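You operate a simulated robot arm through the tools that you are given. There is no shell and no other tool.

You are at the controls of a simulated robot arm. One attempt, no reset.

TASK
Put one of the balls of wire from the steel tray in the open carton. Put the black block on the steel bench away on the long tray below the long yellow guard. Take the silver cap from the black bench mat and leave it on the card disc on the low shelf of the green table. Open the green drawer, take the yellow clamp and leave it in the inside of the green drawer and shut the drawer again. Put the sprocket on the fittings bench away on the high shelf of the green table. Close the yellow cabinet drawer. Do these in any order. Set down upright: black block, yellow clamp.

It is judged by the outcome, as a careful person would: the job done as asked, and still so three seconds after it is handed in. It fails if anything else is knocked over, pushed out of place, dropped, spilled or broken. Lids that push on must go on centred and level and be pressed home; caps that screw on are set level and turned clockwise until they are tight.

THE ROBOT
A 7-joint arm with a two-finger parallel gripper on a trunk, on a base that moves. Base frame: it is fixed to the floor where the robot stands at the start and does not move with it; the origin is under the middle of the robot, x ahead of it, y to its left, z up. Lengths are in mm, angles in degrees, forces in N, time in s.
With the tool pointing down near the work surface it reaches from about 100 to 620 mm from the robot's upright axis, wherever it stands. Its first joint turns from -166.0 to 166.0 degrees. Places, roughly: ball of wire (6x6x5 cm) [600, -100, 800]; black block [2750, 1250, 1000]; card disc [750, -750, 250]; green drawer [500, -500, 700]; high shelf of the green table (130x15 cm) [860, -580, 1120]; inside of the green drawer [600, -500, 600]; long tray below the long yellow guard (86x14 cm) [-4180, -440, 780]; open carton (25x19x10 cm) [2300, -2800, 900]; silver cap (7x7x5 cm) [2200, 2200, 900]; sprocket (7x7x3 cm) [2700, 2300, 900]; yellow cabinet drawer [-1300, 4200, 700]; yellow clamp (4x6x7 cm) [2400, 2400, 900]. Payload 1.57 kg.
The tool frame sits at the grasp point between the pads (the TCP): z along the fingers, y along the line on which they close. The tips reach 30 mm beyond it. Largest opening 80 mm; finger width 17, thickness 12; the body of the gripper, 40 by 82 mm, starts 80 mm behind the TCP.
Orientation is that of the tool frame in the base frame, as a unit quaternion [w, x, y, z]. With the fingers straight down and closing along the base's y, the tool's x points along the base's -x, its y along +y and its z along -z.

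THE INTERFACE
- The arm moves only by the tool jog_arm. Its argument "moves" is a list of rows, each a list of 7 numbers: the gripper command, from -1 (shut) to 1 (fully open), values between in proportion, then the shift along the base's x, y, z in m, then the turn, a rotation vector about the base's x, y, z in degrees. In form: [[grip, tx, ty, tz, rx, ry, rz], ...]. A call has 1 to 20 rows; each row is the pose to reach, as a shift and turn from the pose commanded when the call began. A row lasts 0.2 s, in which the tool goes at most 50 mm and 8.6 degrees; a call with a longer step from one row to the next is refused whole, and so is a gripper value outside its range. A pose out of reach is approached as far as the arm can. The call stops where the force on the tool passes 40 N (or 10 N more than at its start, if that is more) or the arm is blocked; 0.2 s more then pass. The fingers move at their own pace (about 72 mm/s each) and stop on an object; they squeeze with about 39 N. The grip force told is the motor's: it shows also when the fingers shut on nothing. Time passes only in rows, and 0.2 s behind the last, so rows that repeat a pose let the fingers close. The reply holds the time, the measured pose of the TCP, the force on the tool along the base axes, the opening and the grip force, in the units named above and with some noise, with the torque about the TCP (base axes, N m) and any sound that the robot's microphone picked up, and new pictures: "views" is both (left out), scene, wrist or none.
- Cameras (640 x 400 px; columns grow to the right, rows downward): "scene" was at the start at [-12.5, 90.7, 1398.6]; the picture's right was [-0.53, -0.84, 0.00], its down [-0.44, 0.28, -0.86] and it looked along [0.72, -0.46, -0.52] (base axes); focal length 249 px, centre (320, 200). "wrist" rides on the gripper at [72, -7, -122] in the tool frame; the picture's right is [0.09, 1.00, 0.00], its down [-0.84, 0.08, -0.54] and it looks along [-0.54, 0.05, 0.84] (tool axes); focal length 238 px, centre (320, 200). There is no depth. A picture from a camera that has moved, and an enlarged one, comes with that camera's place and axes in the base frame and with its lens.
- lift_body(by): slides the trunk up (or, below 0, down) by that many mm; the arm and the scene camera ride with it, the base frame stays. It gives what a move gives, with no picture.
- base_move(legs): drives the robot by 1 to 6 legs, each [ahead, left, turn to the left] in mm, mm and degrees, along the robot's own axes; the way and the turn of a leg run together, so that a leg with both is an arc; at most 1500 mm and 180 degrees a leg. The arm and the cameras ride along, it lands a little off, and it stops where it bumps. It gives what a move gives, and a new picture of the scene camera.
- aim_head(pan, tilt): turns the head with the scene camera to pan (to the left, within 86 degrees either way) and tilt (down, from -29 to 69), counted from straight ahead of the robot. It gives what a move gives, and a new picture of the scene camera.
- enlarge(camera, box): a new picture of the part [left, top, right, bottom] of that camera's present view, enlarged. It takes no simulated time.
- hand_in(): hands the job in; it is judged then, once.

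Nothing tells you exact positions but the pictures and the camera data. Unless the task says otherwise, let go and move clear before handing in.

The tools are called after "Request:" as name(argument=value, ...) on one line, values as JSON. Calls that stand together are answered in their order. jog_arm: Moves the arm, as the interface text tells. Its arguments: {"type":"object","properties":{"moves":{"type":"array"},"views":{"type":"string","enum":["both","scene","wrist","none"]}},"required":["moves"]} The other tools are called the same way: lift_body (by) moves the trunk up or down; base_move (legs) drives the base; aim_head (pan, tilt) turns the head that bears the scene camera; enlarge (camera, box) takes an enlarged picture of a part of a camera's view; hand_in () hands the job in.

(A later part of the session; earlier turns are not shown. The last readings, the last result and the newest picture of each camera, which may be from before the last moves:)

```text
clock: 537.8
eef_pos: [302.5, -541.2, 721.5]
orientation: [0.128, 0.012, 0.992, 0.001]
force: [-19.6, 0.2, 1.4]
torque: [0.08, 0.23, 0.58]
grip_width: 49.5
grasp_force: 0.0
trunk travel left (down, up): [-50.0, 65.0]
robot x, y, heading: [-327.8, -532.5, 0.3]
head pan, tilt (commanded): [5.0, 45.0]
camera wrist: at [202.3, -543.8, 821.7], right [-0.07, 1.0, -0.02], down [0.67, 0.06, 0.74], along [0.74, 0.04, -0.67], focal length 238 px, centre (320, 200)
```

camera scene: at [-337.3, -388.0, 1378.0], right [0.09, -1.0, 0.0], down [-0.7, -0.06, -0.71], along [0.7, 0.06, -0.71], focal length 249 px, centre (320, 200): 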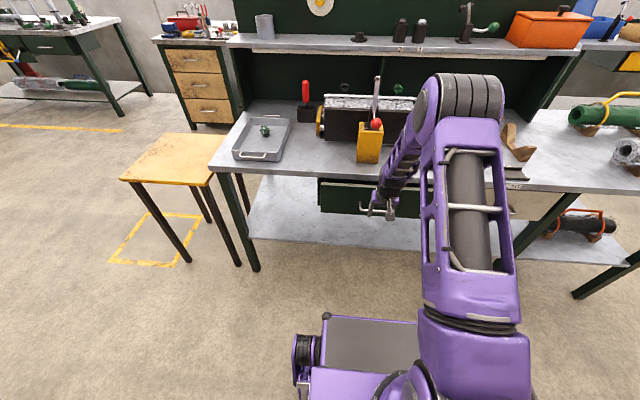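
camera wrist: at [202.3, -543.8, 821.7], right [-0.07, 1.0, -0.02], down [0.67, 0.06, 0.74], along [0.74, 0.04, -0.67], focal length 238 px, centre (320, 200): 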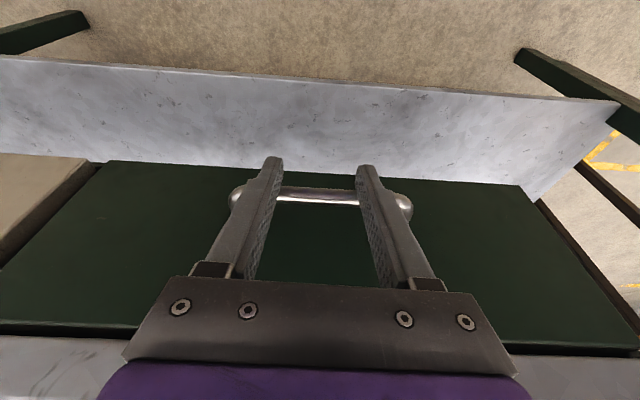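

The drawer hit its stop (≈20 N) and is flush with the neighbouring drawer. I'll back off and check that it stays shut.

Request:
jog_arm(moves=[[0.25, -0.02, 0, 0, 0, 0, 0], [0.25, -0.05, 0, 0, 0, 0, 0], [0.25, -0.085, 0, 0.02, 0, 0, 0], [0.25, -0.11, 0, 0.06, 0, 0, 0], [0.25, -0.13, 0, 0.1, 0, 0, 0], [0.25, -0.15, 0, 0.14, 0, 0, 0], [0.25, -0.15, 0, 0.14, 0, 0, 0]])

Request:
enlarge(camera="scene", box=[300, 140, 480, 280])

```text
clock: 539.4
eef_pos: [155.6, -541.9, 863.0]
orientation: [0.134, 0.012, 0.991, 0.002]
force: [-0.7, -0.3, -0.9]
torque: [0.02, 0.03, -0.02]
grip_width: 49.9
grasp_force: 0.0
trunk travel left (down, up): [-50.0, 65.0]
robot x, y, heading: [-331.2, -532.5, 0.2]
head pan, tilt (commanded): [5.0, 45.0]
camera scene: at [-337.3, -388.0, 1377.9], right [0.09, -1.0, 0.0], down [-0.7, -0.06, -0.71], along [0.7, 0.06, -0.71], focal length 249 px, centre (320, 200)
camera wrist: at [54.1, -544.1, 962.5], right [-0.06, 1.0, -0.02], down [0.67, 0.06, 0.74], along [0.74, 0.03, -0.67], focal length 238 px, centre (320, 200)
```

scene: 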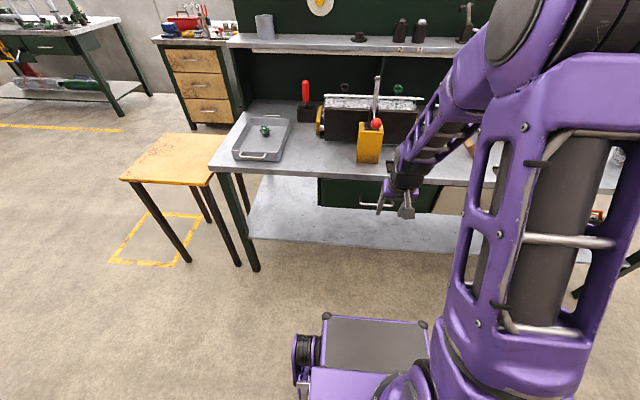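
wrist: 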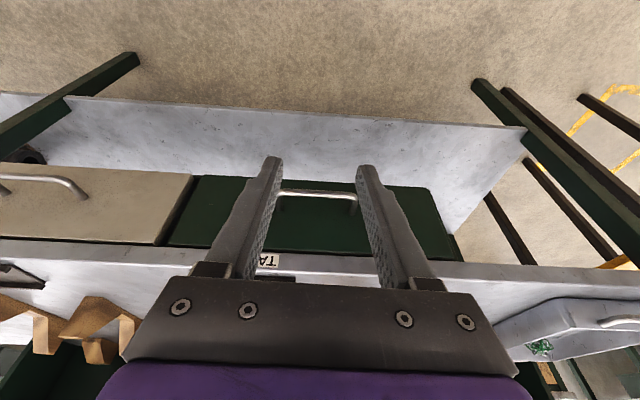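

```text
2.86 times, centred on (390, 210) of scene
camera zoom: at [-337.3, -388.0, 1377.9], right [0.09, -1.0, 0.0], down [-0.7, -0.06, -0.71], along [0.7, 0.06, -0.71], focal length 711 px, centre (120, 171)
```

zoom: 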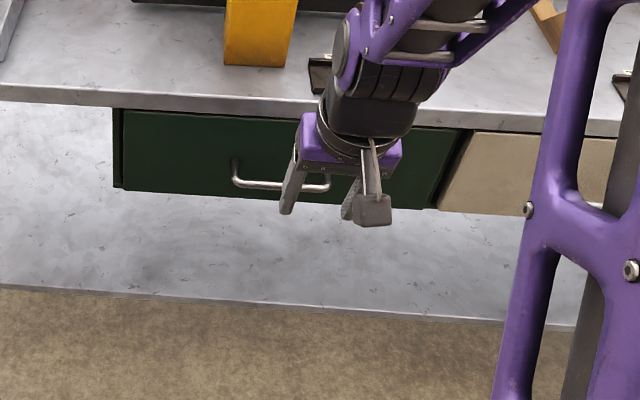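

The green drawer is shut with the clamp inside. Next I'll drive to the open area and turn around to survey the long tray with the yellow guard and the yellow cabinet drawer behind the start position.

Request:
base_move(legs=[[85, 0, 0], [0, 440, 0], [95, 0, 0], [0, 1150, 0], [0, 600, 0], [0, 0, 150]])

Request:
aim_head(pan=40, tilt=10)

Request:
aim_head(pan=0, tilt=10)

Request:
aim_head(pan=-50, tilt=10)

```text
clock: 568.8
eef_pos: [-563.8, 1912.5, 862.2]
orientation: [-0.033, 0.955, -0.264, -0.129]
force: [-0.4, -0.3, -0.8]
torque: [0.02, -0.01, 0.01]
grip_width: 50.0
grasp_force: 0.0
trunk travel left (down, up): [-50.0, 65.0]
robot x, y, heading: [-145.1, 1666.9, 151.1]
head pan, tilt (commanded): [5.0, 45.0]
camera scene: at [-207.7, 1533.3, 1377.9], right [0.41, 0.91, 0.0], down [0.65, -0.29, -0.71], along [-0.65, 0.29, -0.71], focal length 249 px, centre (320, 200)
```

scene: 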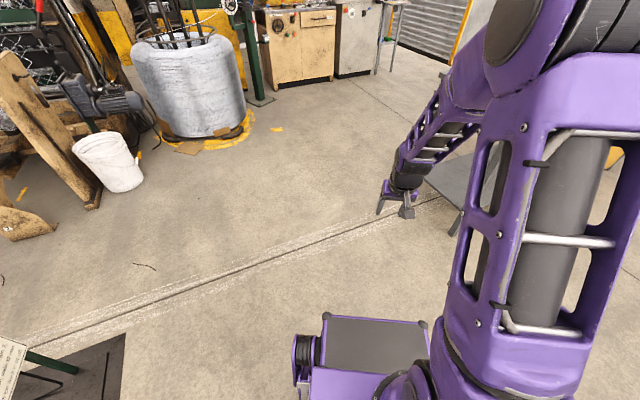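

```text
clock: 569.8
eef_pos: [-564.1, 1912.4, 863.8]
orientation: [-0.033, 0.955, -0.263, -0.129]
force: [-0.1, 0.5, 0.1]
torque: [-0.01, -0.02, 0.03]
grip_width: 49.8
grasp_force: 0.1
trunk travel left (down, up): [-50.0, 65.0]
robot x, y, heading: [-148.1, 1668.1, 150.9]
head pan, tilt (commanded): [40.0, 10.0]
camera scene: at [-224.9, 1482.6, 1432.8], right [-0.19, 0.98, 0.0], down [0.17, 0.03, -0.98], along [-0.97, -0.18, -0.17], focal length 249 px, centre (320, 200)
```

scene: 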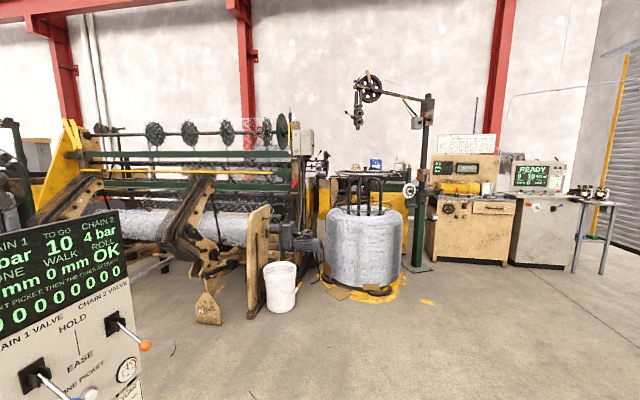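

```text
clock: 570.9
eef_pos: [-564.1, 1911.5, 864.0]
orientation: [-0.032, 0.955, -0.264, -0.129]
force: [0.2, 0.1, 0.3]
torque: [-0.02, 0.0, 0.0]
grip_width: 49.8
grasp_force: 0.1
trunk travel left (down, up): [-50.0, 65.0]
robot x, y, heading: [-145.6, 1667.8, 150.8]
head pan, tilt (commanded): [0.0, 10.0]
camera scene: at [-214.8, 1545.3, 1432.9], right [0.49, 0.87, 0.0], down [0.15, -0.08, -0.98], along [-0.86, 0.48, -0.17], focal length 249 px, centre (320, 200)
```

scene: 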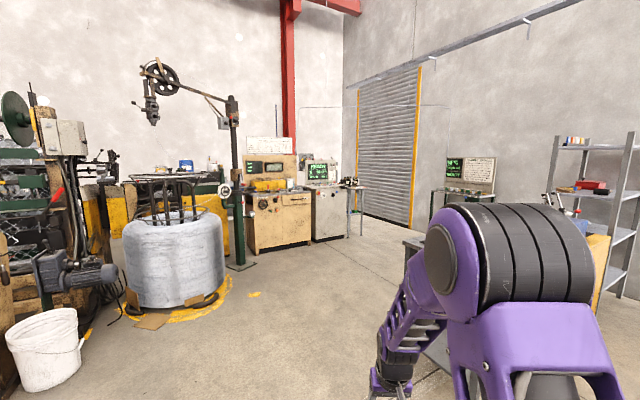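

```text
clock: 572.0
eef_pos: [-563.5, 1911.5, 862.1]
orientation: [-0.033, 0.955, -0.264, -0.129]
force: [0.1, 0.2, -0.6]
torque: [0.01, -0.02, 0.02]
grip_width: 50.1
grasp_force: 0.0
trunk travel left (down, up): [-50.0, 65.0]
robot x, y, heading: [-143.8, 1665.4, 151.0]
head pan, tilt (commanded): [-50.0, 10.0]
camera scene: at [-151.1, 1591.3, 1432.9], right [0.98, 0.19, 0.0], down [0.03, -0.17, -0.98], along [-0.19, 0.97, -0.17], focal length 249 px, centre (320, 200)
```

scene: 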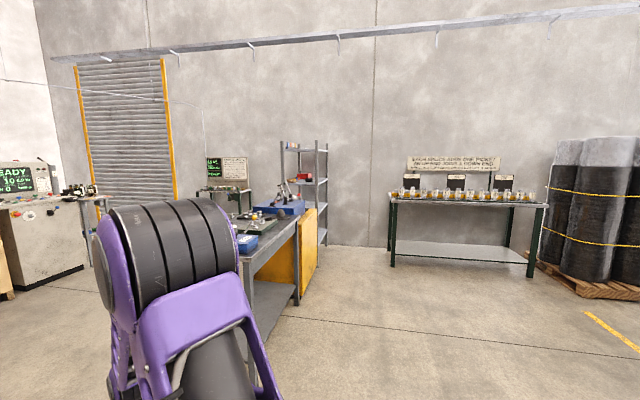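

The area behind has a large weaving machine; the yellow cabinet bench is to the back-left. I'll zoom in on both areas.

Request:
enlarge(camera="scene", box=[190, 140, 390, 300])

Request:
aim_head(pan=50, tilt=10)

Request:
enlarge(camera="scene", box=[200, 120, 480, 300])

```text
2.50 times, centred on (290, 220) of scene
camera zoom: at [-151.1, 1591.3, 1432.9], right [0.98, 0.19, 0.0], down [0.03, -0.17, -0.98], along [-0.19, 0.97, -0.17], focal length 622 px, centre (395, 150)
```

zoom: 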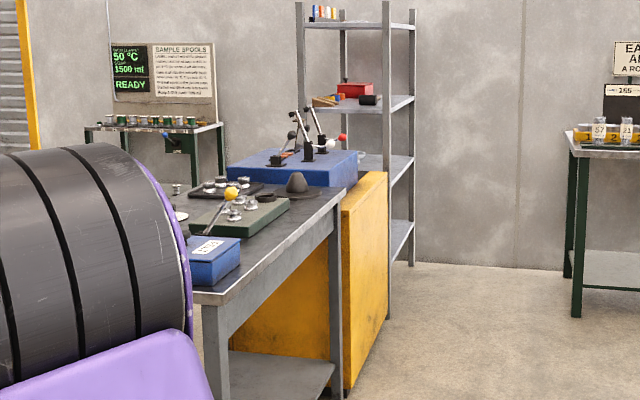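

```text
clock: 573.8
eef_pos: [-563.7, 1911.9, 863.4]
orientation: [-0.033, 0.955, -0.264, -0.129]
force: [-1.4, 0.0, 0.0]
torque: [0.0, -0.01, -0.01]
grip_width: 49.9
grasp_force: 0.1
trunk travel left (down, up): [-50.0, 65.0]
robot x, y, heading: [-148.3, 1665.0, 150.6]
head pan, tilt (commanded): [50.0, 10.0]
camera scene: at [-220.5, 1467.0, 1432.9], right [-0.35, 0.94, 0.0], down [0.16, 0.06, -0.98], along [-0.92, -0.35, -0.17], focal length 249 px, centre (320, 200)
```

scene: 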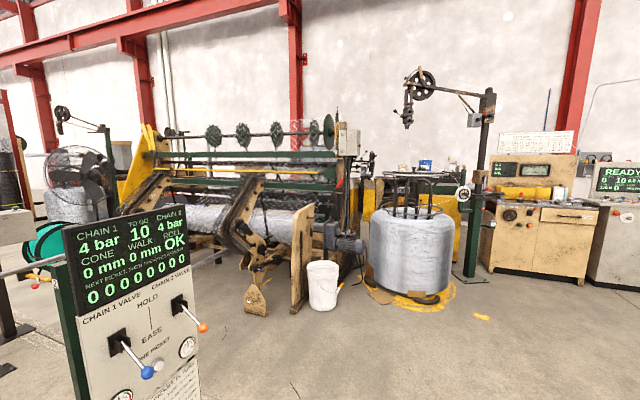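

```text
2.22 times, centred on (340, 210) of scene
camera zoom: at [-220.5, 1467.0, 1432.9], right [-0.35, 0.94, 0.0], down [0.16, 0.06, -0.98], along [-0.92, -0.35, -0.17], focal length 553 px, centre (276, 178)
```

zoom: 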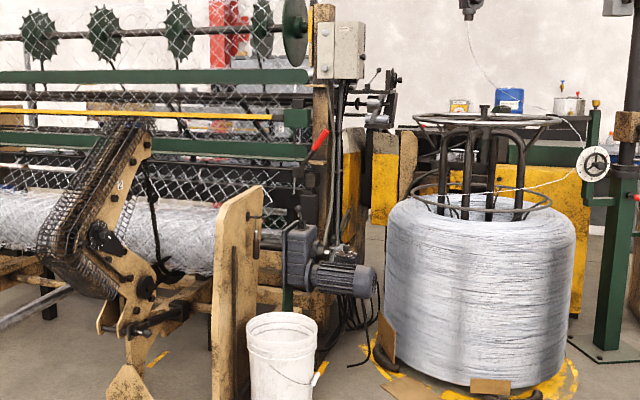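

The long tray must be on the far side of the weaving machine, and the yellow cabinet is under the steel bench at the back left. I'll go look at the yellow cabinet first.

Request:
base_move(legs=[[0, 0, -41], [900, 0, 0]])

Request:
aim_head(pan=10, tilt=25)

Request:
enlarge(camera="scene", box=[180, 100, 420, 280])

```text
clock: 580.5
eef_pos: [-609.0, 2976.8, 862.6]
orientation: [-0.076, 0.803, -0.581, -0.109]
force: [0.4, 0.6, 0.7]
torque: [0.02, 0.01, 0.01]
grip_width: 50.1
grasp_force: 0.0
trunk travel left (down, up): [-50.0, 65.0]
robot x, y, heading: [-451.5, 2516.6, 109.9]
head pan, tilt (commanded): [50.0, 10.0]
camera scene: at [-639.1, 2415.6, 1432.9], right [0.34, 0.94, 0.0], down [0.16, -0.06, -0.98], along [-0.92, 0.34, -0.17], focal length 249 px, centre (320, 200)
```

scene: 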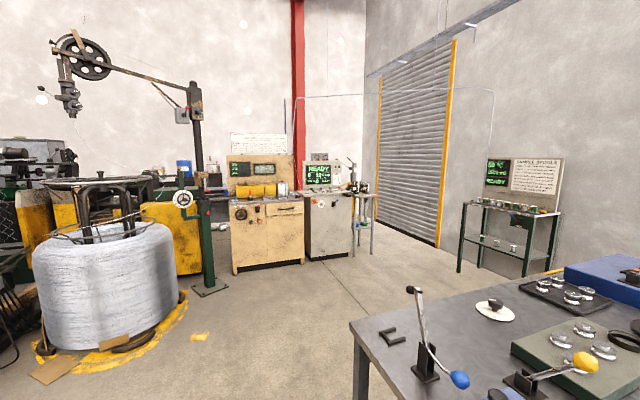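

```text
clock: 581.6
eef_pos: [-608.5, 2975.9, 862.2]
orientation: [-0.076, 0.803, -0.581, -0.11]
force: [-0.9, 0.1, -0.6]
torque: [0.0, -0.02, 0.03]
grip_width: 49.9
grasp_force: 0.1
trunk travel left (down, up): [-50.0, 65.0]
robot x, y, heading: [-453.3, 2518.2, 110.0]
head pan, tilt (commanded): [10.0, 25.0]
camera scene: at [-597.8, 2463.5, 1408.6], right [0.87, 0.5, 0.0], down [0.21, -0.37, -0.91], along [-0.45, 0.79, -0.42], focal length 249 px, centre (320, 200)
```

scene: 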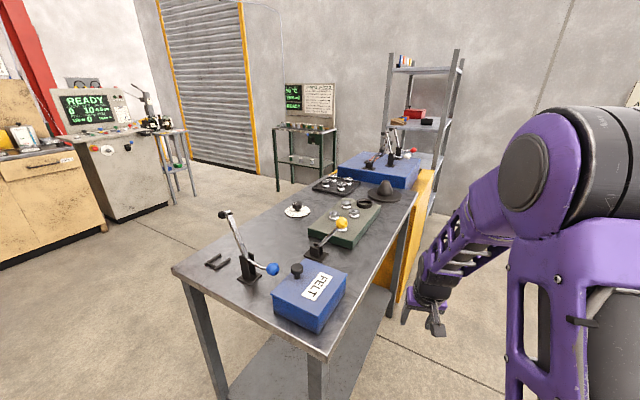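

```text
2.22 times, centred on (300, 190) of scene
camera zoom: at [-597.8, 2463.5, 1408.6], right [0.87, 0.5, 0.0], down [0.21, -0.37, -0.91], along [-0.45, 0.79, -0.42], focal length 553 px, centre (364, 222)
```

zoom: 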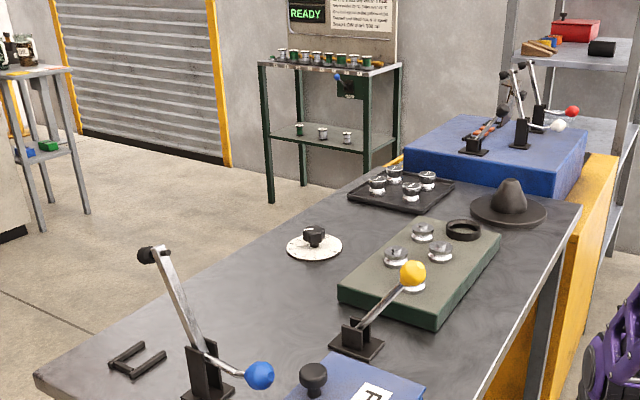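

The steel bench runs along y from about 2785; the yellow cabinet is under its far half, and its drawer should be on the bench's -x side. I'll back off, face +x again, and drive around the near end of the bench to that side.

Request:
base_move(legs=[[-300, 0, 0], [0, 0, -110], [-1300, 0, 0]])

Request:
aim_head(pan=70, tilt=15)

Request:
aim_head(pan=35, tilt=20)

```text
clock: 594.5
eef_pos: [-1167.9, 2221.7, 862.9]
orientation: [0.133, 0.013, 0.991, 0.001]
force: [0.1, -1.1, 1.3]
torque: [0.02, 0.0, 0.02]
grip_width: 49.8
grasp_force: 0.1
trunk travel left (down, up): [-50.0, 65.0]
robot x, y, heading: [-1653.6, 2227.5, 0.1]
head pan, tilt (commanded): [10.0, 25.0]
camera scene: at [-1650.9, 2385.0, 1408.5], right [0.18, -0.98, 0.0], down [-0.42, -0.07, -0.91], along [0.89, 0.16, -0.42], focal length 249 px, centre (320, 200)
```

scene: 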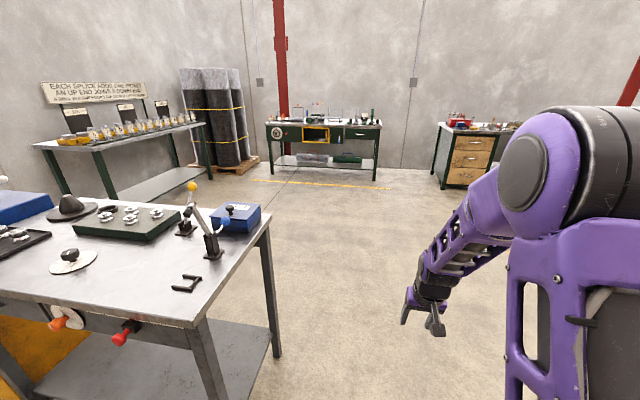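

```text
clock: 595.8
eef_pos: [-1167.6, 2222.0, 863.4]
orientation: [0.133, 0.014, 0.991, 0.001]
force: [-0.9, 0.9, 0.5]
torque: [0.0, 0.01, -0.01]
grip_width: 50.0
grasp_force: 0.0
trunk travel left (down, up): [-50.0, 65.0]
robot x, y, heading: [-1652.0, 2227.6, 0.2]
head pan, tilt (commanded): [70.0, 15.0]
camera scene: at [-1709.7, 2456.6, 1424.7], right [0.94, -0.34, 0.0], down [-0.09, -0.24, -0.97], along [0.33, 0.91, -0.26], focal length 249 px, centre (320, 200)
```

scene: 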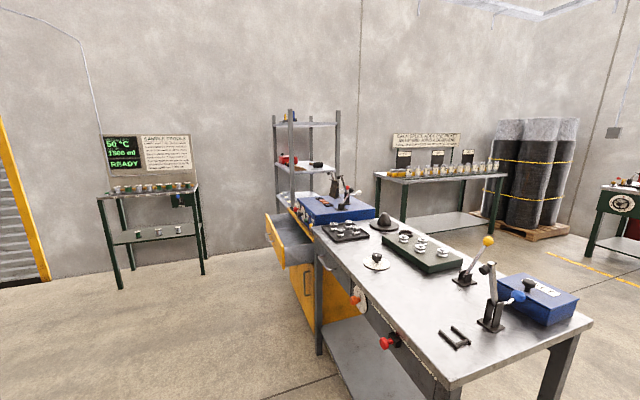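

```text
clock: 596.8
eef_pos: [-1168.7, 2222.0, 862.3]
orientation: [0.133, 0.013, 0.991, 0.001]
force: [-0.5, 0.4, -0.3]
torque: [0.04, -0.01, 0.02]
grip_width: 50.1
grasp_force: 0.1
trunk travel left (down, up): [-50.0, 65.0]
robot x, y, heading: [-1656.5, 2231.2, 0.2]
head pan, tilt (commanded): [35.0, 20.0]
camera scene: at [-1665.4, 2422.4, 1416.6], right [0.58, -0.82, 0.0], down [-0.28, -0.2, -0.94], along [0.77, 0.54, -0.34], focal length 249 px, centre (320, 200)
```

scene: 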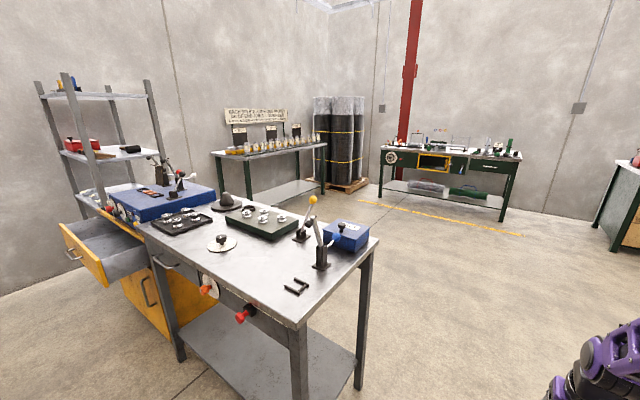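

The open yellow drawer sticks out on the bench's -x side, around (-1450, 3800–4200). I'll move back and up alongside it, keeping clear of the coil and the drawer.

Request:
base_move(legs=[[-320, 0, 0], [0, 1300, 0], [0, 400, 0]])

Request:
aim_head(pan=20, tilt=35)

Request:
enlarge(camera="scene", box=[150, 130, 420, 330])

```text
clock: 615.3
eef_pos: [-1491.3, 3922.8, 862.9]
orientation: [0.133, 0.014, 0.991, -0.001]
force: [-0.3, -0.2, 0.4]
torque: [-0.01, 0.02, -0.01]
grip_width: 49.9
grasp_force: 0.0
trunk travel left (down, up): [-50.0, 65.0]
robot x, y, heading: [-1975.4, 3932.1, 0.3]
head pan, tilt (commanded): [35.0, 20.0]
camera scene: at [-1988.1, 4124.9, 1416.6], right [0.57, -0.82, 0.0], down [-0.28, -0.2, -0.94], along [0.77, 0.54, -0.34], focal length 249 px, centre (320, 200)
```

scene: 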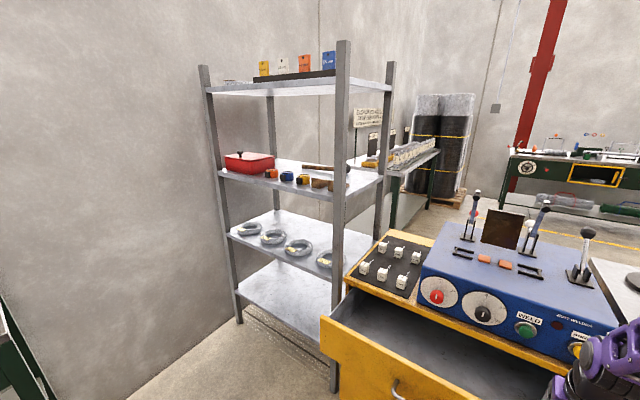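

```text
clock: 616.0
eef_pos: [-1491.6, 3923.1, 862.4]
orientation: [0.133, 0.014, 0.991, 0.001]
force: [0.5, -0.4, -0.6]
torque: [0.01, 0.02, 0.0]
grip_width: 49.8
grasp_force: 0.2
trunk travel left (down, up): [-50.0, 65.0]
robot x, y, heading: [-1977.1, 3931.0, -0.1]
head pan, tilt (commanded): [20.0, 35.0]
camera scene: at [-1981.7, 4101.6, 1392.8], right [0.34, -0.94, 0.0], down [-0.54, -0.2, -0.82], along [0.77, 0.28, -0.57], focal length 249 px, centre (320, 200)
```

scene: 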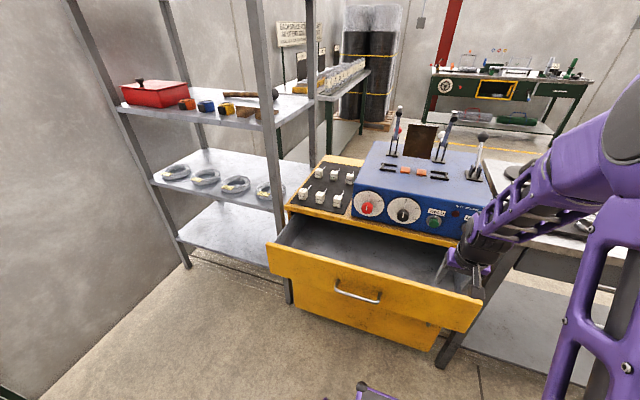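

```text
2.00 times, centred on (285, 230) of scene
camera zoom: at [-1981.7, 4101.6, 1392.8], right [0.34, -0.94, 0.0], down [-0.54, -0.2, -0.82], along [0.77, 0.28, -0.57], focal length 498 px, centre (390, 140)
```

zoom: 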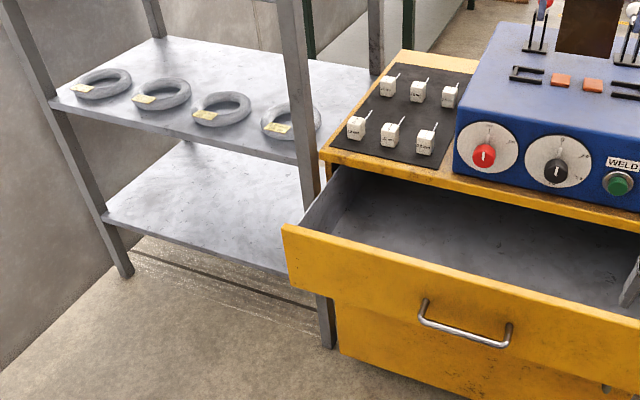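

I can see the open yellow drawer: front around x≈-1485, centred near y≈4150, handle at about (-1522, 4152, 740). I'll pull the arm back, move left to line up with it, and check with the wrist camera.

Request:
jog_arm(moves=[[0.25, -0.045, 0, 0, 0, 0, 0], [0.25, -0.09, 0, 0, 0, 0, 0], [0.25, -0.12, 0, 0, 0, 0, 0], [0.25, -0.12, 0, 0, 0, 0, 0]], views="none")

Request:
base_move(legs=[[0, 220, 0]])

Request:
jog_arm(moves=[[0.25, 0, 0, 0, 0, 0, 0]])

```text
clock: 617.0
eef_pos: [-1612.3, 3924.1, 863.3]
orientation: [0.134, 0.016, 0.991, 0.0]
force: [-0.4, -0.1, 0.4]
torque: [0.01, -0.03, 0.01]
grip_width: 49.9
grasp_force: 0.1
trunk travel left (down, up): [-50.0, 65.0]
robot x, y, heading: [-1979.2, 3933.1, 0.3]
head pan, tilt (commanded): [20.0, 35.0]
```

```text
clock: 619.8
eef_pos: [-1611.7, 4143.1, 862.9]
orientation: [0.132, 0.014, 0.991, 0.001]
force: [0.3, 0.3, -0.3]
torque: [0.0, -0.02, 0.0]
grip_width: 50.1
grasp_force: 0.0
trunk travel left (down, up): [-50.0, 65.0]
robot x, y, heading: [-1975.1, 4151.1, 0.0]
head pan, tilt (commanded): [20.0, 35.0]
camera scene: at [-1981.8, 4320.3, 1392.8], right [0.34, -0.94, 0.0], down [-0.54, -0.2, -0.82], along [0.77, 0.28, -0.57], focal length 249 px, centre (320, 200)
```

scene: 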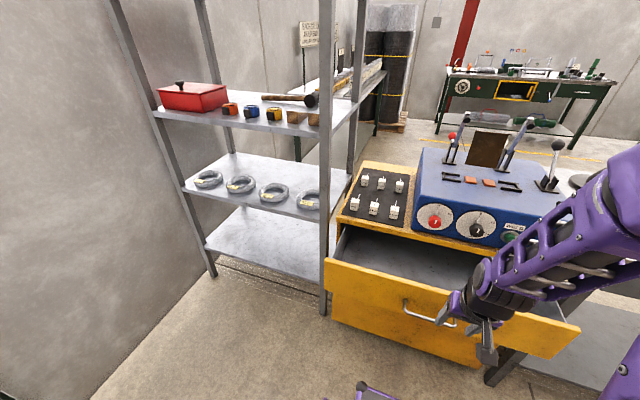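

```text
clock: 620.2
eef_pos: [-1611.7, 4141.7, 863.7]
orientation: [0.134, 0.014, 0.991, 0.0]
force: [-0.9, 0.1, -0.1]
torque: [0.0, 0.02, -0.01]
grip_width: 50.0
grasp_force: 0.1
trunk travel left (down, up): [-50.0, 65.0]
robot x, y, heading: [-1975.9, 4153.6, -0.2]
head pan, tilt (commanded): [20.0, 35.0]
camera scene: at [-1981.8, 4320.4, 1392.8], right [0.34, -0.94, 0.0], down [-0.54, -0.2, -0.82], along [0.77, 0.28, -0.57], focal length 249 px, centre (320, 200)
camera wrist: at [-1712.6, 4139.8, 962.1], right [-0.06, 1.0, -0.02], down [0.67, 0.05, 0.74], along [0.74, 0.03, -0.67], focal length 238 px, centre (320, 200)
```

scene: 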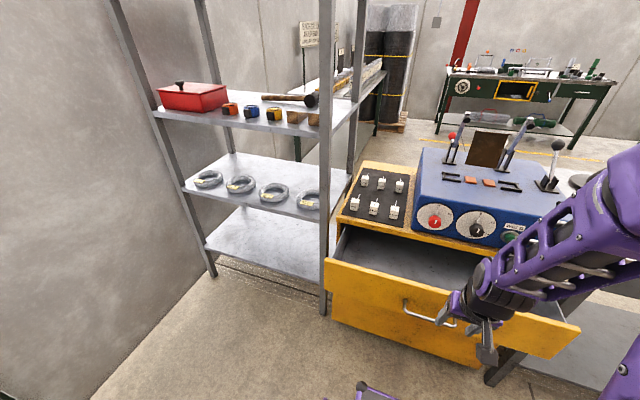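
wrist: 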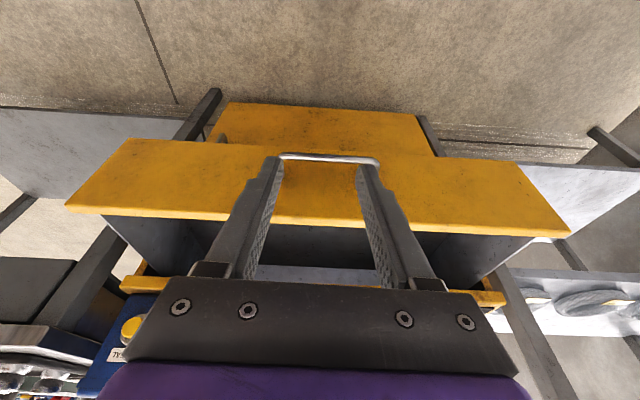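

The handle is at about (-1503, 4160, 703). I'll lower the fingers in front of it and push the drawer shut.

Request:
jog_arm(moves=[[0.25, 0.01, 0.01, -0.04, 0, 0, 0], [0.25, 0.02, 0.018, -0.08, 0, 0, 0], [0.25, 0.03, 0.018, -0.12, 0, 0, 0], [0.25, 0.04, 0.018, -0.148, 0, 0, 0], [0.25, 0.055, 0.018, -0.148, 0, 0, 0], [0.25, 0.055, 0.018, -0.148, 0, 0, 0]])

```text
clock: 621.6
eef_pos: [-1556.4, 4159.2, 715.5]
orientation: [0.133, 0.014, 0.991, 0.001]
force: [1.2, 0.2, 0.9]
torque: [-0.01, 0.0, 0.0]
grip_width: 50.0
grasp_force: 0.1
trunk travel left (down, up): [-50.0, 65.0]
robot x, y, heading: [-1978.3, 4153.3, -0.1]
head pan, tilt (commanded): [20.0, 35.0]
camera scene: at [-1981.8, 4320.4, 1392.7], right [0.34, -0.94, 0.0], down [-0.54, -0.2, -0.82], along [0.77, 0.28, -0.57], focal length 249 px, centre (320, 200)
camera wrist: at [-1657.0, 4157.6, 814.2], right [-0.06, 1.0, -0.02], down [0.67, 0.06, 0.74], along [0.74, 0.03, -0.67], focal length 238 px, centre (320, 200)
```

scene: 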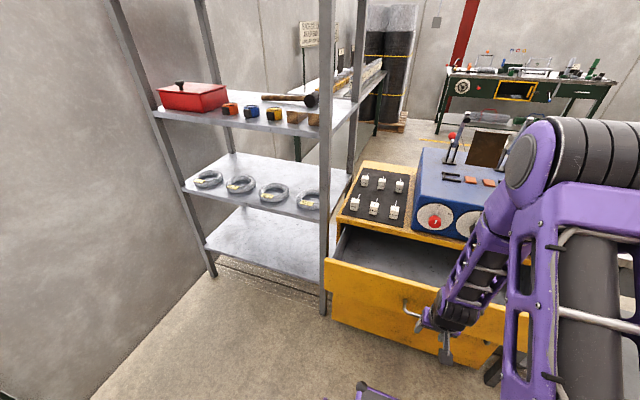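
wrist: 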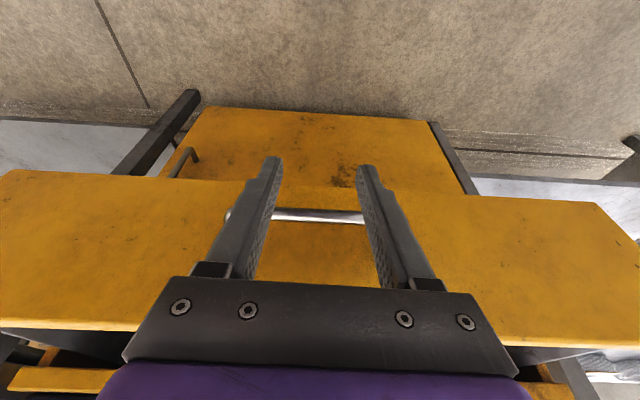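

The fingers are just in front of the bar. Pushing the drawer in steadily.

Request:
jog_arm(moves=[[0.25, 0.015, 0, 0, 0, 0, 0], [0.25, 0.03, 0, 0, 0, 0, 0], [0.25, 0.045, 0, 0, 0, 0, 0], [0.25, 0.06, 0, 0, 0, 0, 0], [0.25, 0.075, 0, 0, 0, 0, 0], [0.25, 0.09, 0, 0, 0, 0, 0], [0.25, 0.105, 0, 0, 0, 0, 0], [0.25, 0.12, 0, 0, 0, 0, 0], [0.25, 0.135, 0, 0, 0, 0, 0], [0.25, 0.15, 0, 0, 0, 0, 0], [0.25, 0.165, 0, 0, 0, 0, 0], [0.25, 0.18, 0, 0, 0, 0, 0]])

```text
clock: 624.2
eef_pos: [-1376.9, 4159.4, 715.4]
orientation: [0.133, 0.014, 0.991, 0.0]
force: [0.1, 0.1, 0.7]
torque: [-0.01, -0.02, 0.01]
grip_width: 49.8
grasp_force: 0.0
trunk travel left (down, up): [-50.0, 65.0]
robot x, y, heading: [-1978.1, 4150.9, -0.0]
head pan, tilt (commanded): [20.0, 35.0]
camera scene: at [-1981.8, 4320.4, 1392.8], right [0.34, -0.94, 0.0], down [-0.54, -0.2, -0.82], along [0.77, 0.28, -0.57], focal length 249 px, centre (320, 200)
camera wrist: at [-1477.4, 4157.9, 814.5], right [-0.06, 1.0, -0.02], down [0.67, 0.05, 0.74], along [0.74, 0.03, -0.67], focal length 238 px, centre (320, 200)
```

scene: 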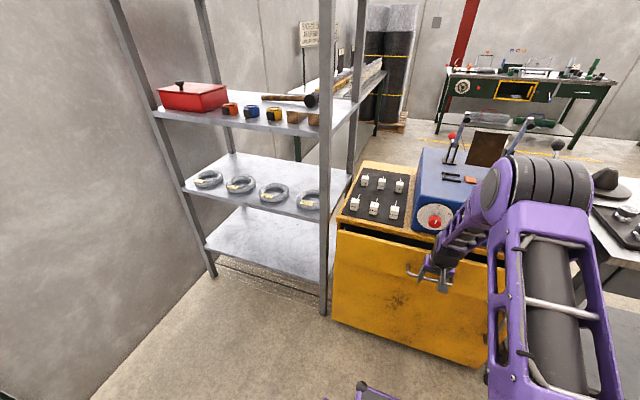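
wrist: 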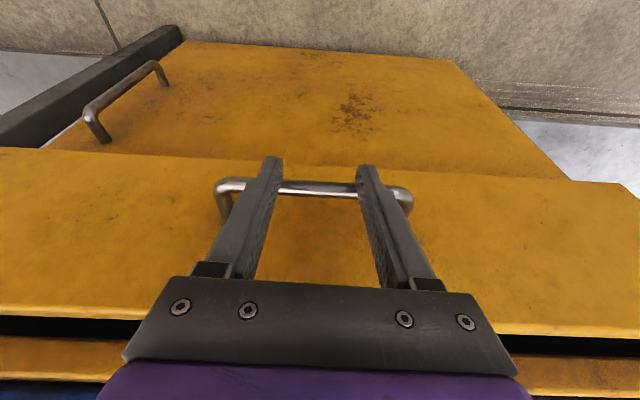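

Nearly closed; a small gap remains. I'll continue slowly until it stops.

Request:
jog_arm(moves=[[0.25, 0.008, 0, 0, 0, 0, 0], [0.25, 0.016, 0, 0, 0, 0, 0], [0.25, 0.023, 0, 0, 0, 0, 0], [0.25, 0.029, 0, 0, 0, 0, 0], [0.25, 0.034, 0, 0, 0, 0, 0], [0.25, 0.038, 0, 0, 0, 0, 0]])

```text
clock: 625.6
eef_pos: [-1338.3, 4160.0, 714.9]
orientation: [0.132, 0.014, 0.991, 0.001]
force: [-0.2, 0.1, -0.5]
torque: [-0.03, 0.02, 0.0]
grip_width: 50.1
grasp_force: 0.0
trunk travel left (down, up): [-50.0, 65.0]
robot x, y, heading: [-1971.9, 4153.0, 0.1]
head pan, tilt (commanded): [20.0, 35.0]
camera scene: at [-1981.8, 4320.4, 1392.8], right [0.34, -0.94, 0.0], down [-0.54, -0.2, -0.82], along [0.77, 0.28, -0.57], focal length 249 px, centre (320, 200)
camera wrist: at [-1439.3, 4158.1, 814.2], right [-0.06, 1.0, -0.02], down [0.67, 0.05, 0.74], along [0.74, 0.03, -0.67], focal length 238 px, centre (320, 200)
```

scene: 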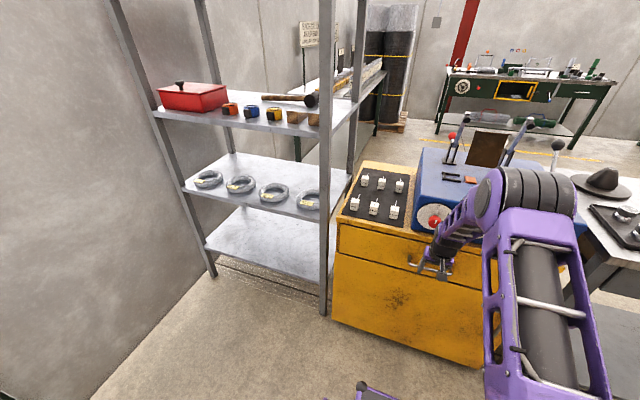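
wrist: 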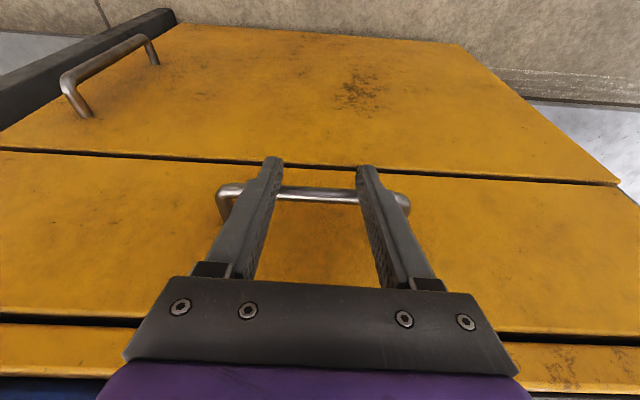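

Now it looks almost flush, but no stop felt yet. A little more push.

Request:
jog_arm(moves=[[0.25, 0.004, 0, 0, 0, 0, 0], [0.25, 0.008, 0, 0, 0, 0, 0], [0.25, 0.012, 0, 0, 0, 0, 0], [0.25, 0.016, 0, 0, 0, 0, 0], [0.25, 0.018, 0, 0, 0, 0, 0]])

```text
clock: 626.7
eef_pos: [-1329.7, 4159.4, 710.9]
orientation: [0.123, 0.013, 0.992, 0.0]
force: [-1.7, -0.2, -1.5]
torque: [-0.05, 0.05, 0.04]
grip_width: 49.9
grasp_force: 0.0
trunk travel left (down, up): [-50.0, 65.0]
robot x, y, heading: [-1974.8, 4153.0, -0.1]
head pan, tilt (commanded): [20.0, 35.0]
stopped in row 5: the force on the tool passed its limit at 42 N (the readings are from after the stop); the commanded pose is now the measured one
camera scene: at [-1982.5, 4320.4, 1392.7], right [0.34, -0.94, 0.0], down [-0.54, -0.2, -0.82], along [0.77, 0.28, -0.57], focal length 249 px, centre (320, 200)
camera wrist: at [-1428.5, 4158.0, 811.7], right [-0.06, 1.0, -0.02], down [0.68, 0.06, 0.73], along [0.73, 0.03, -0.68], focal length 238 px, centre (320, 200)
```

scene: 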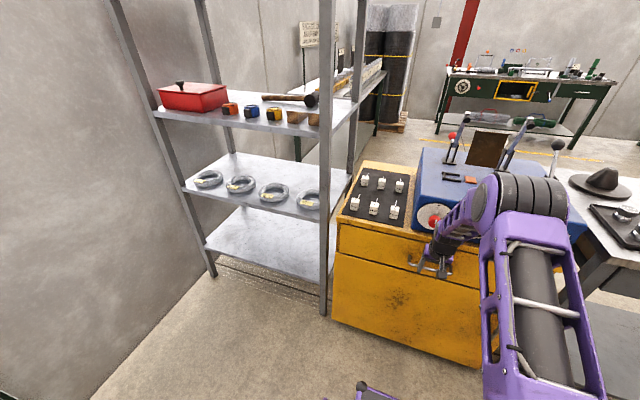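
wrist: 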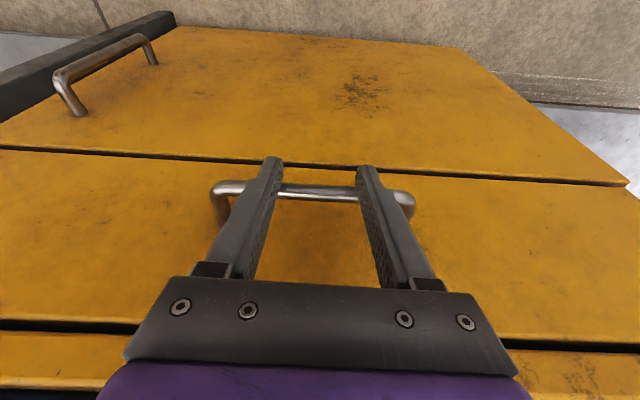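

The yellow drawer is fully shut (42 N at the stop). I'll retract and drive toward the far side of the machine to look for the long tray.

Request:
jog_arm(moves=[[0.25, -0.03, 0, 0, 0, 0, 0], [0.25, -0.07, 0, 0.01, 0, 0, 0], [0.25, -0.11, 0, 0.03, 0, 0, 0], [0.25, -0.14, 0, 0.065, 0, 0, 0], [0.25, -0.165, 0, 0.1, 0, 0, 0], [0.25, -0.19, 0, 0.14, 0, 0, 0], [0.25, -0.21, 0, 0.16, 0, 0, 0], [0.25, -0.21, 0, 0.16, 0, 0, 0]], views="scene")

Request:
base_move(legs=[[-1000, 0, 0], [0, -1000, 0]])

Request:
aim_head(pan=-86, tilt=10)

```text
clock: 628.5
eef_pos: [-1539.8, 4160.7, 870.0]
orientation: [0.123, 0.013, 0.992, 0.001]
force: [-0.3, 0.7, -0.6]
torque: [0.0, -0.01, 0.0]
grip_width: 50.0
grasp_force: 0.1
trunk travel left (down, up): [-50.0, 65.0]
robot x, y, heading: [-1976.4, 4151.5, 0.1]
head pan, tilt (commanded): [20.0, 35.0]
camera scene: at [-1982.5, 4320.4, 1392.7], right [0.34, -0.94, 0.0], down [-0.54, -0.2, -0.82], along [0.77, 0.28, -0.57], focal length 249 px, centre (320, 200)
```

scene: 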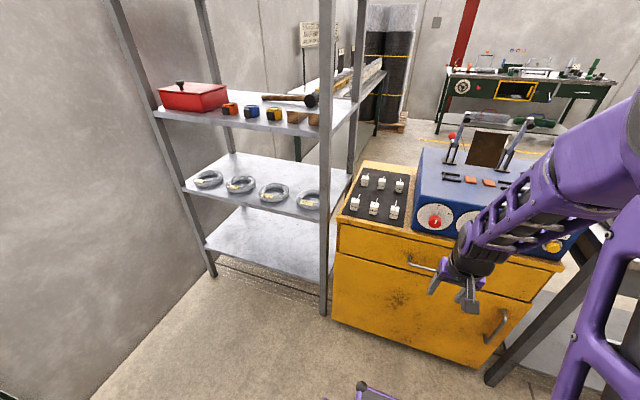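

```text
clock: 643.2
eef_pos: [-2515.4, 3161.3, 869.7]
orientation: [0.124, 0.002, 0.992, 0.002]
force: [0.7, -0.7, 0.2]
torque: [-0.01, -0.01, -0.01]
grip_width: 49.7
grasp_force: 0.0
trunk travel left (down, up): [-50.0, 65.0]
robot x, y, heading: [-2953.4, 3142.4, 1.2]
head pan, tilt (commanded): [20.0, 35.0]
camera scene: at [-2961.3, 3312.2, 1392.8], right [0.36, -0.93, 0.0], down [-0.53, -0.21, -0.82], along [0.76, 0.3, -0.57], focal length 249 px, centre (320, 200)
```

scene: 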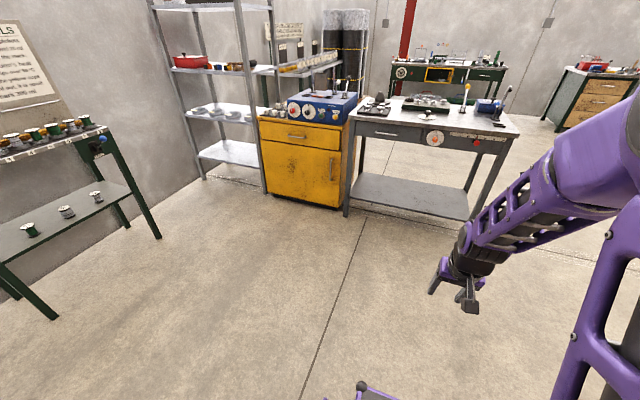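

```text
clock: 645.0
eef_pos: [-2515.1, 3162.0, 871.1]
orientation: [0.125, 0.002, 0.992, 0.002]
force: [0.2, 0.5, 0.2]
torque: [0.01, 0.03, 0.02]
grip_width: 50.0
grasp_force: 0.0
trunk travel left (down, up): [-50.0, 65.0]
robot x, y, heading: [-2952.7, 3142.9, 1.2]
head pan, tilt (commanded): [-85.9, 10.0]
camera scene: at [-3034.8, 3187.8, 1432.9], right [-1.0, -0.09, 0.0], down [-0.02, 0.17, -0.98], along [0.09, -0.98, -0.17], focal length 249 px, centre (320, 200)
```

scene: 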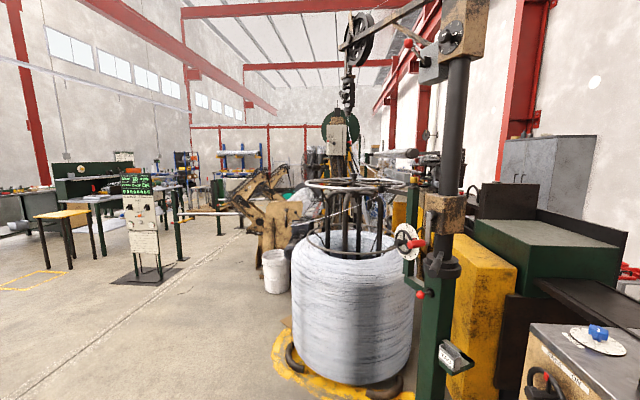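

The yellow cabinet drawer is closed. The tray should lie beyond the coil stand and pole; I'll zoom into that direction.

Request:
enlarge(camera="scene", box=[300, 120, 520, 280])

Request:
enlarge(camera="scene", box=[120, 120, 340, 280])

```text
2.50 times, centred on (410, 200) of scene
camera zoom: at [-3034.8, 3187.8, 1432.9], right [-1.0, -0.09, 0.0], down [-0.02, 0.17, -0.98], along [0.09, -0.98, -0.17], focal length 622 px, centre (95, 200)
```

zoom: 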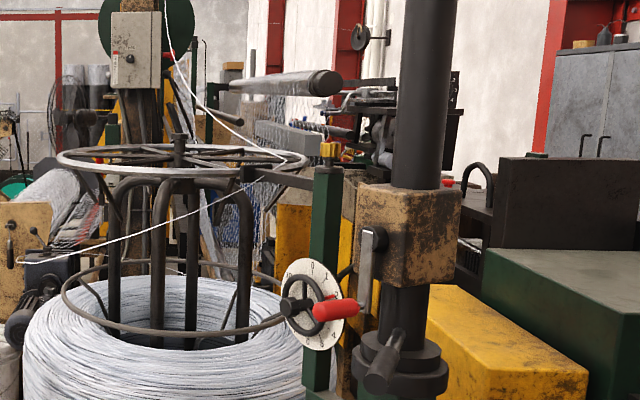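

```text
2.50 times, centred on (230, 200) of scene
camera zoom: at [-3034.8, 3187.8, 1432.9], right [-1.0, -0.09, 0.0], down [-0.02, 0.17, -0.98], along [0.09, -0.98, -0.17], focal length 622 px, centre (545, 200)
```

zoom: 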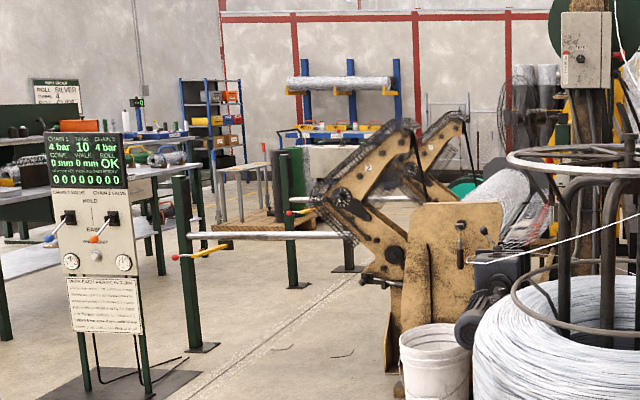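

I can't see it from here; the tray at x≈-4180 must be on the machine's back side. I'll go round to the other (-y) end of the machine and look from there.

Request:
base_move(legs=[[1400, -250, -1.2], [1400, 0, 0], [0, -1250, 0], [0, -1450, 0], [0, -1400, 0]])

Request:
aim_head(pan=-86, tilt=10)

```text
clock: 650.7
eef_pos: [-1308.4, 2944.3, 867.8]
orientation: [0.109, 0.011, 0.994, 0.0]
force: [-6.6, 1.0, 11.2]
torque: [0.33, -0.07, 0.15]
grip_width: 49.9
grasp_force: 0.2
trunk travel left (down, up): [-50.0, 65.0]
robot x, y, heading: [-1729.8, 2933.5, -0.2]
head pan, tilt (commanded): [-85.9, 10.0]
stopped in leg 1: the force on the tool passed its limit at 107 N (the readings are from after the stop); the commanded pose is now the measured one
camera scene: at [-1817.0, 2982.6, 1432.7], right [-1.0, -0.06, 0.0], down [-0.01, 0.17, -0.98], along [0.06, -0.98, -0.17], focal length 249 px, centre (320, 200)
```

scene: 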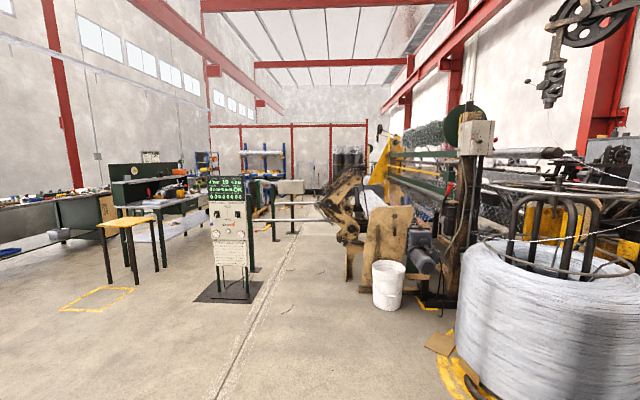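

```text
clock: 651.3
eef_pos: [-1308.9, 2943.4, 867.9]
orientation: [0.108, 0.011, 0.994, 0.0]
force: [-9.2, 0.0, 13.6]
torque: [0.43, -0.06, 0.33]
grip_width: 50.5
grasp_force: 0.0
trunk travel left (down, up): [-50.0, 65.0]
robot x, y, heading: [-1732.6, 2937.8, -0.5]
head pan, tilt (commanded): [-85.9, 10.0]
camera scene: at [-1817.1, 2982.6, 1432.8], right [-1.0, -0.06, 0.0], down [-0.01, 0.17, -0.98], along [0.06, -0.98, -0.17], focal length 249 px, centre (320, 200)
```

scene: 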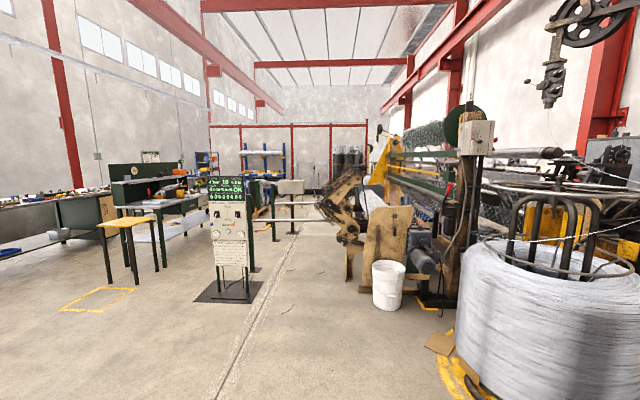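

I cut the corner too close: the gripper bumped the steel bench's edge (bench starts at y≈2780). I'll back straight off and inspect for any disturbance.

Request:
base_move(legs=[[-200, 0, 0]])

Request:
aim_head(pan=10, tilt=30)

Request:
enlarge(camera="scene", box=[180, 120, 460, 320])

Request:
jog_arm(moves=[[0.25, 0, 0, 0, 0, 0, 0]], views="wrist")

```text
clock: 652.9
eef_pos: [-1508.0, 2945.7, 866.0]
orientation: [0.107, 0.011, 0.994, 0.0]
force: [0.3, 0.2, 0.2]
torque: [-0.01, 0.0, -0.04]
grip_width: 49.9
grasp_force: 0.1
trunk travel left (down, up): [-50.0, 65.0]
robot x, y, heading: [-1932.7, 2937.9, -0.6]
head pan, tilt (commanded): [-85.9, 10.0]
camera scene: at [-2015.4, 2983.7, 1432.9], right [-1.0, -0.07, 0.0], down [-0.01, 0.17, -0.98], along [0.06, -0.98, -0.17], focal length 249 px, centre (320, 200)
```

scene: 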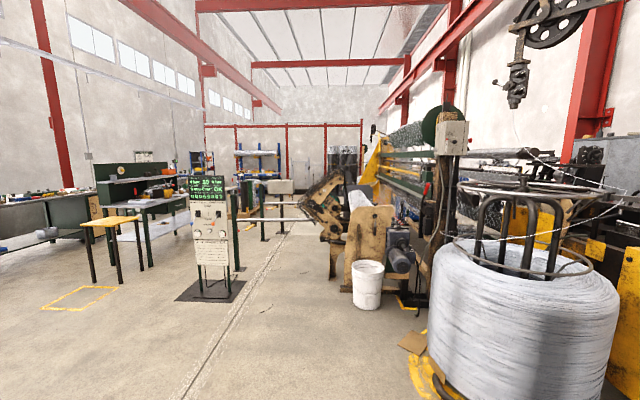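

```text
clock: 654.6
eef_pos: [-1507.4, 2945.8, 867.2]
orientation: [0.107, 0.011, 0.994, 0.0]
force: [1.2, -0.1, -0.3]
torque: [0.0, 0.0, 0.03]
grip_width: 49.9
grasp_force: 0.1
trunk travel left (down, up): [-50.0, 65.0]
robot x, y, heading: [-1933.0, 2941.7, -0.3]
head pan, tilt (commanded): [10.0, 30.0]
camera scene: at [-1932.4, 3091.7, 1400.6], right [0.17, -0.99, 0.0], down [-0.49, -0.08, -0.87], along [0.85, 0.15, -0.5], focal length 249 px, centre (320, 200)
```

scene: 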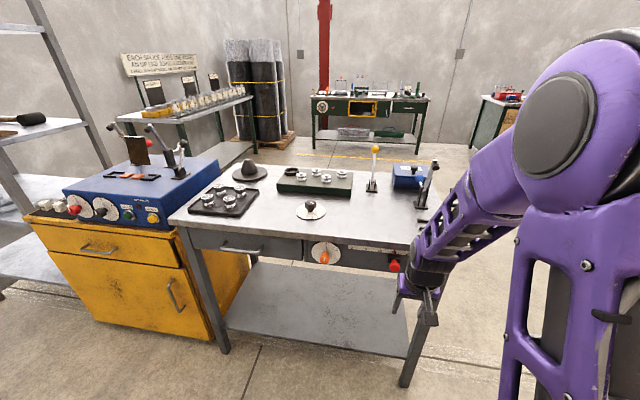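

```text
2.00 times, centred on (320, 220) of scene
camera zoom: at [-1932.4, 3091.7, 1400.6], right [0.17, -0.99, 0.0], down [-0.49, -0.08, -0.87], along [0.85, 0.15, -0.5], focal length 498 px, centre (320, 160)
```

zoom: 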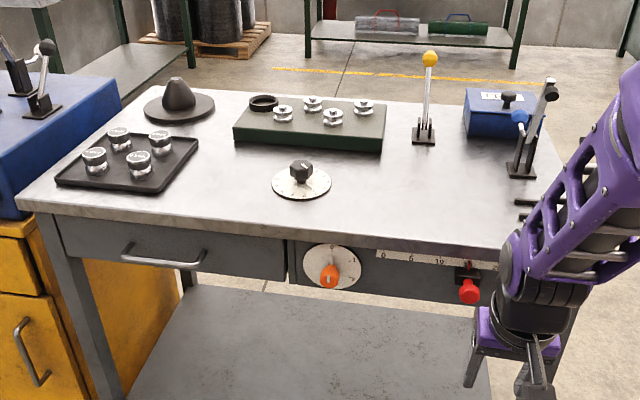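

```text
clock: 655.0
eef_pos: [-1507.3, 2946.3, 866.5]
orientation: [0.107, 0.012, 0.994, 0.0]
force: [0.6, -0.1, 0.2]
torque: [-0.02, 0.0, 0.0]
grip_width: 50.1
grasp_force: 0.0
trunk travel left (down, up): [-50.0, 65.0]
robot x, y, heading: [-1935.5, 2939.1, -0.3]
head pan, tilt (commanded): [10.0, 30.0]
camera wrist: at [-1603.4, 2943.1, 971.2], right [-0.07, 1.0, -0.02], down [0.7, 0.06, 0.71], along [0.71, 0.04, -0.71], focal length 238 px, centre (320, 200)
```

wrist: 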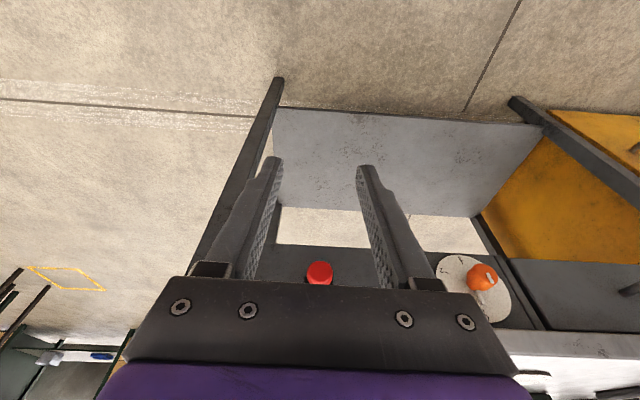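

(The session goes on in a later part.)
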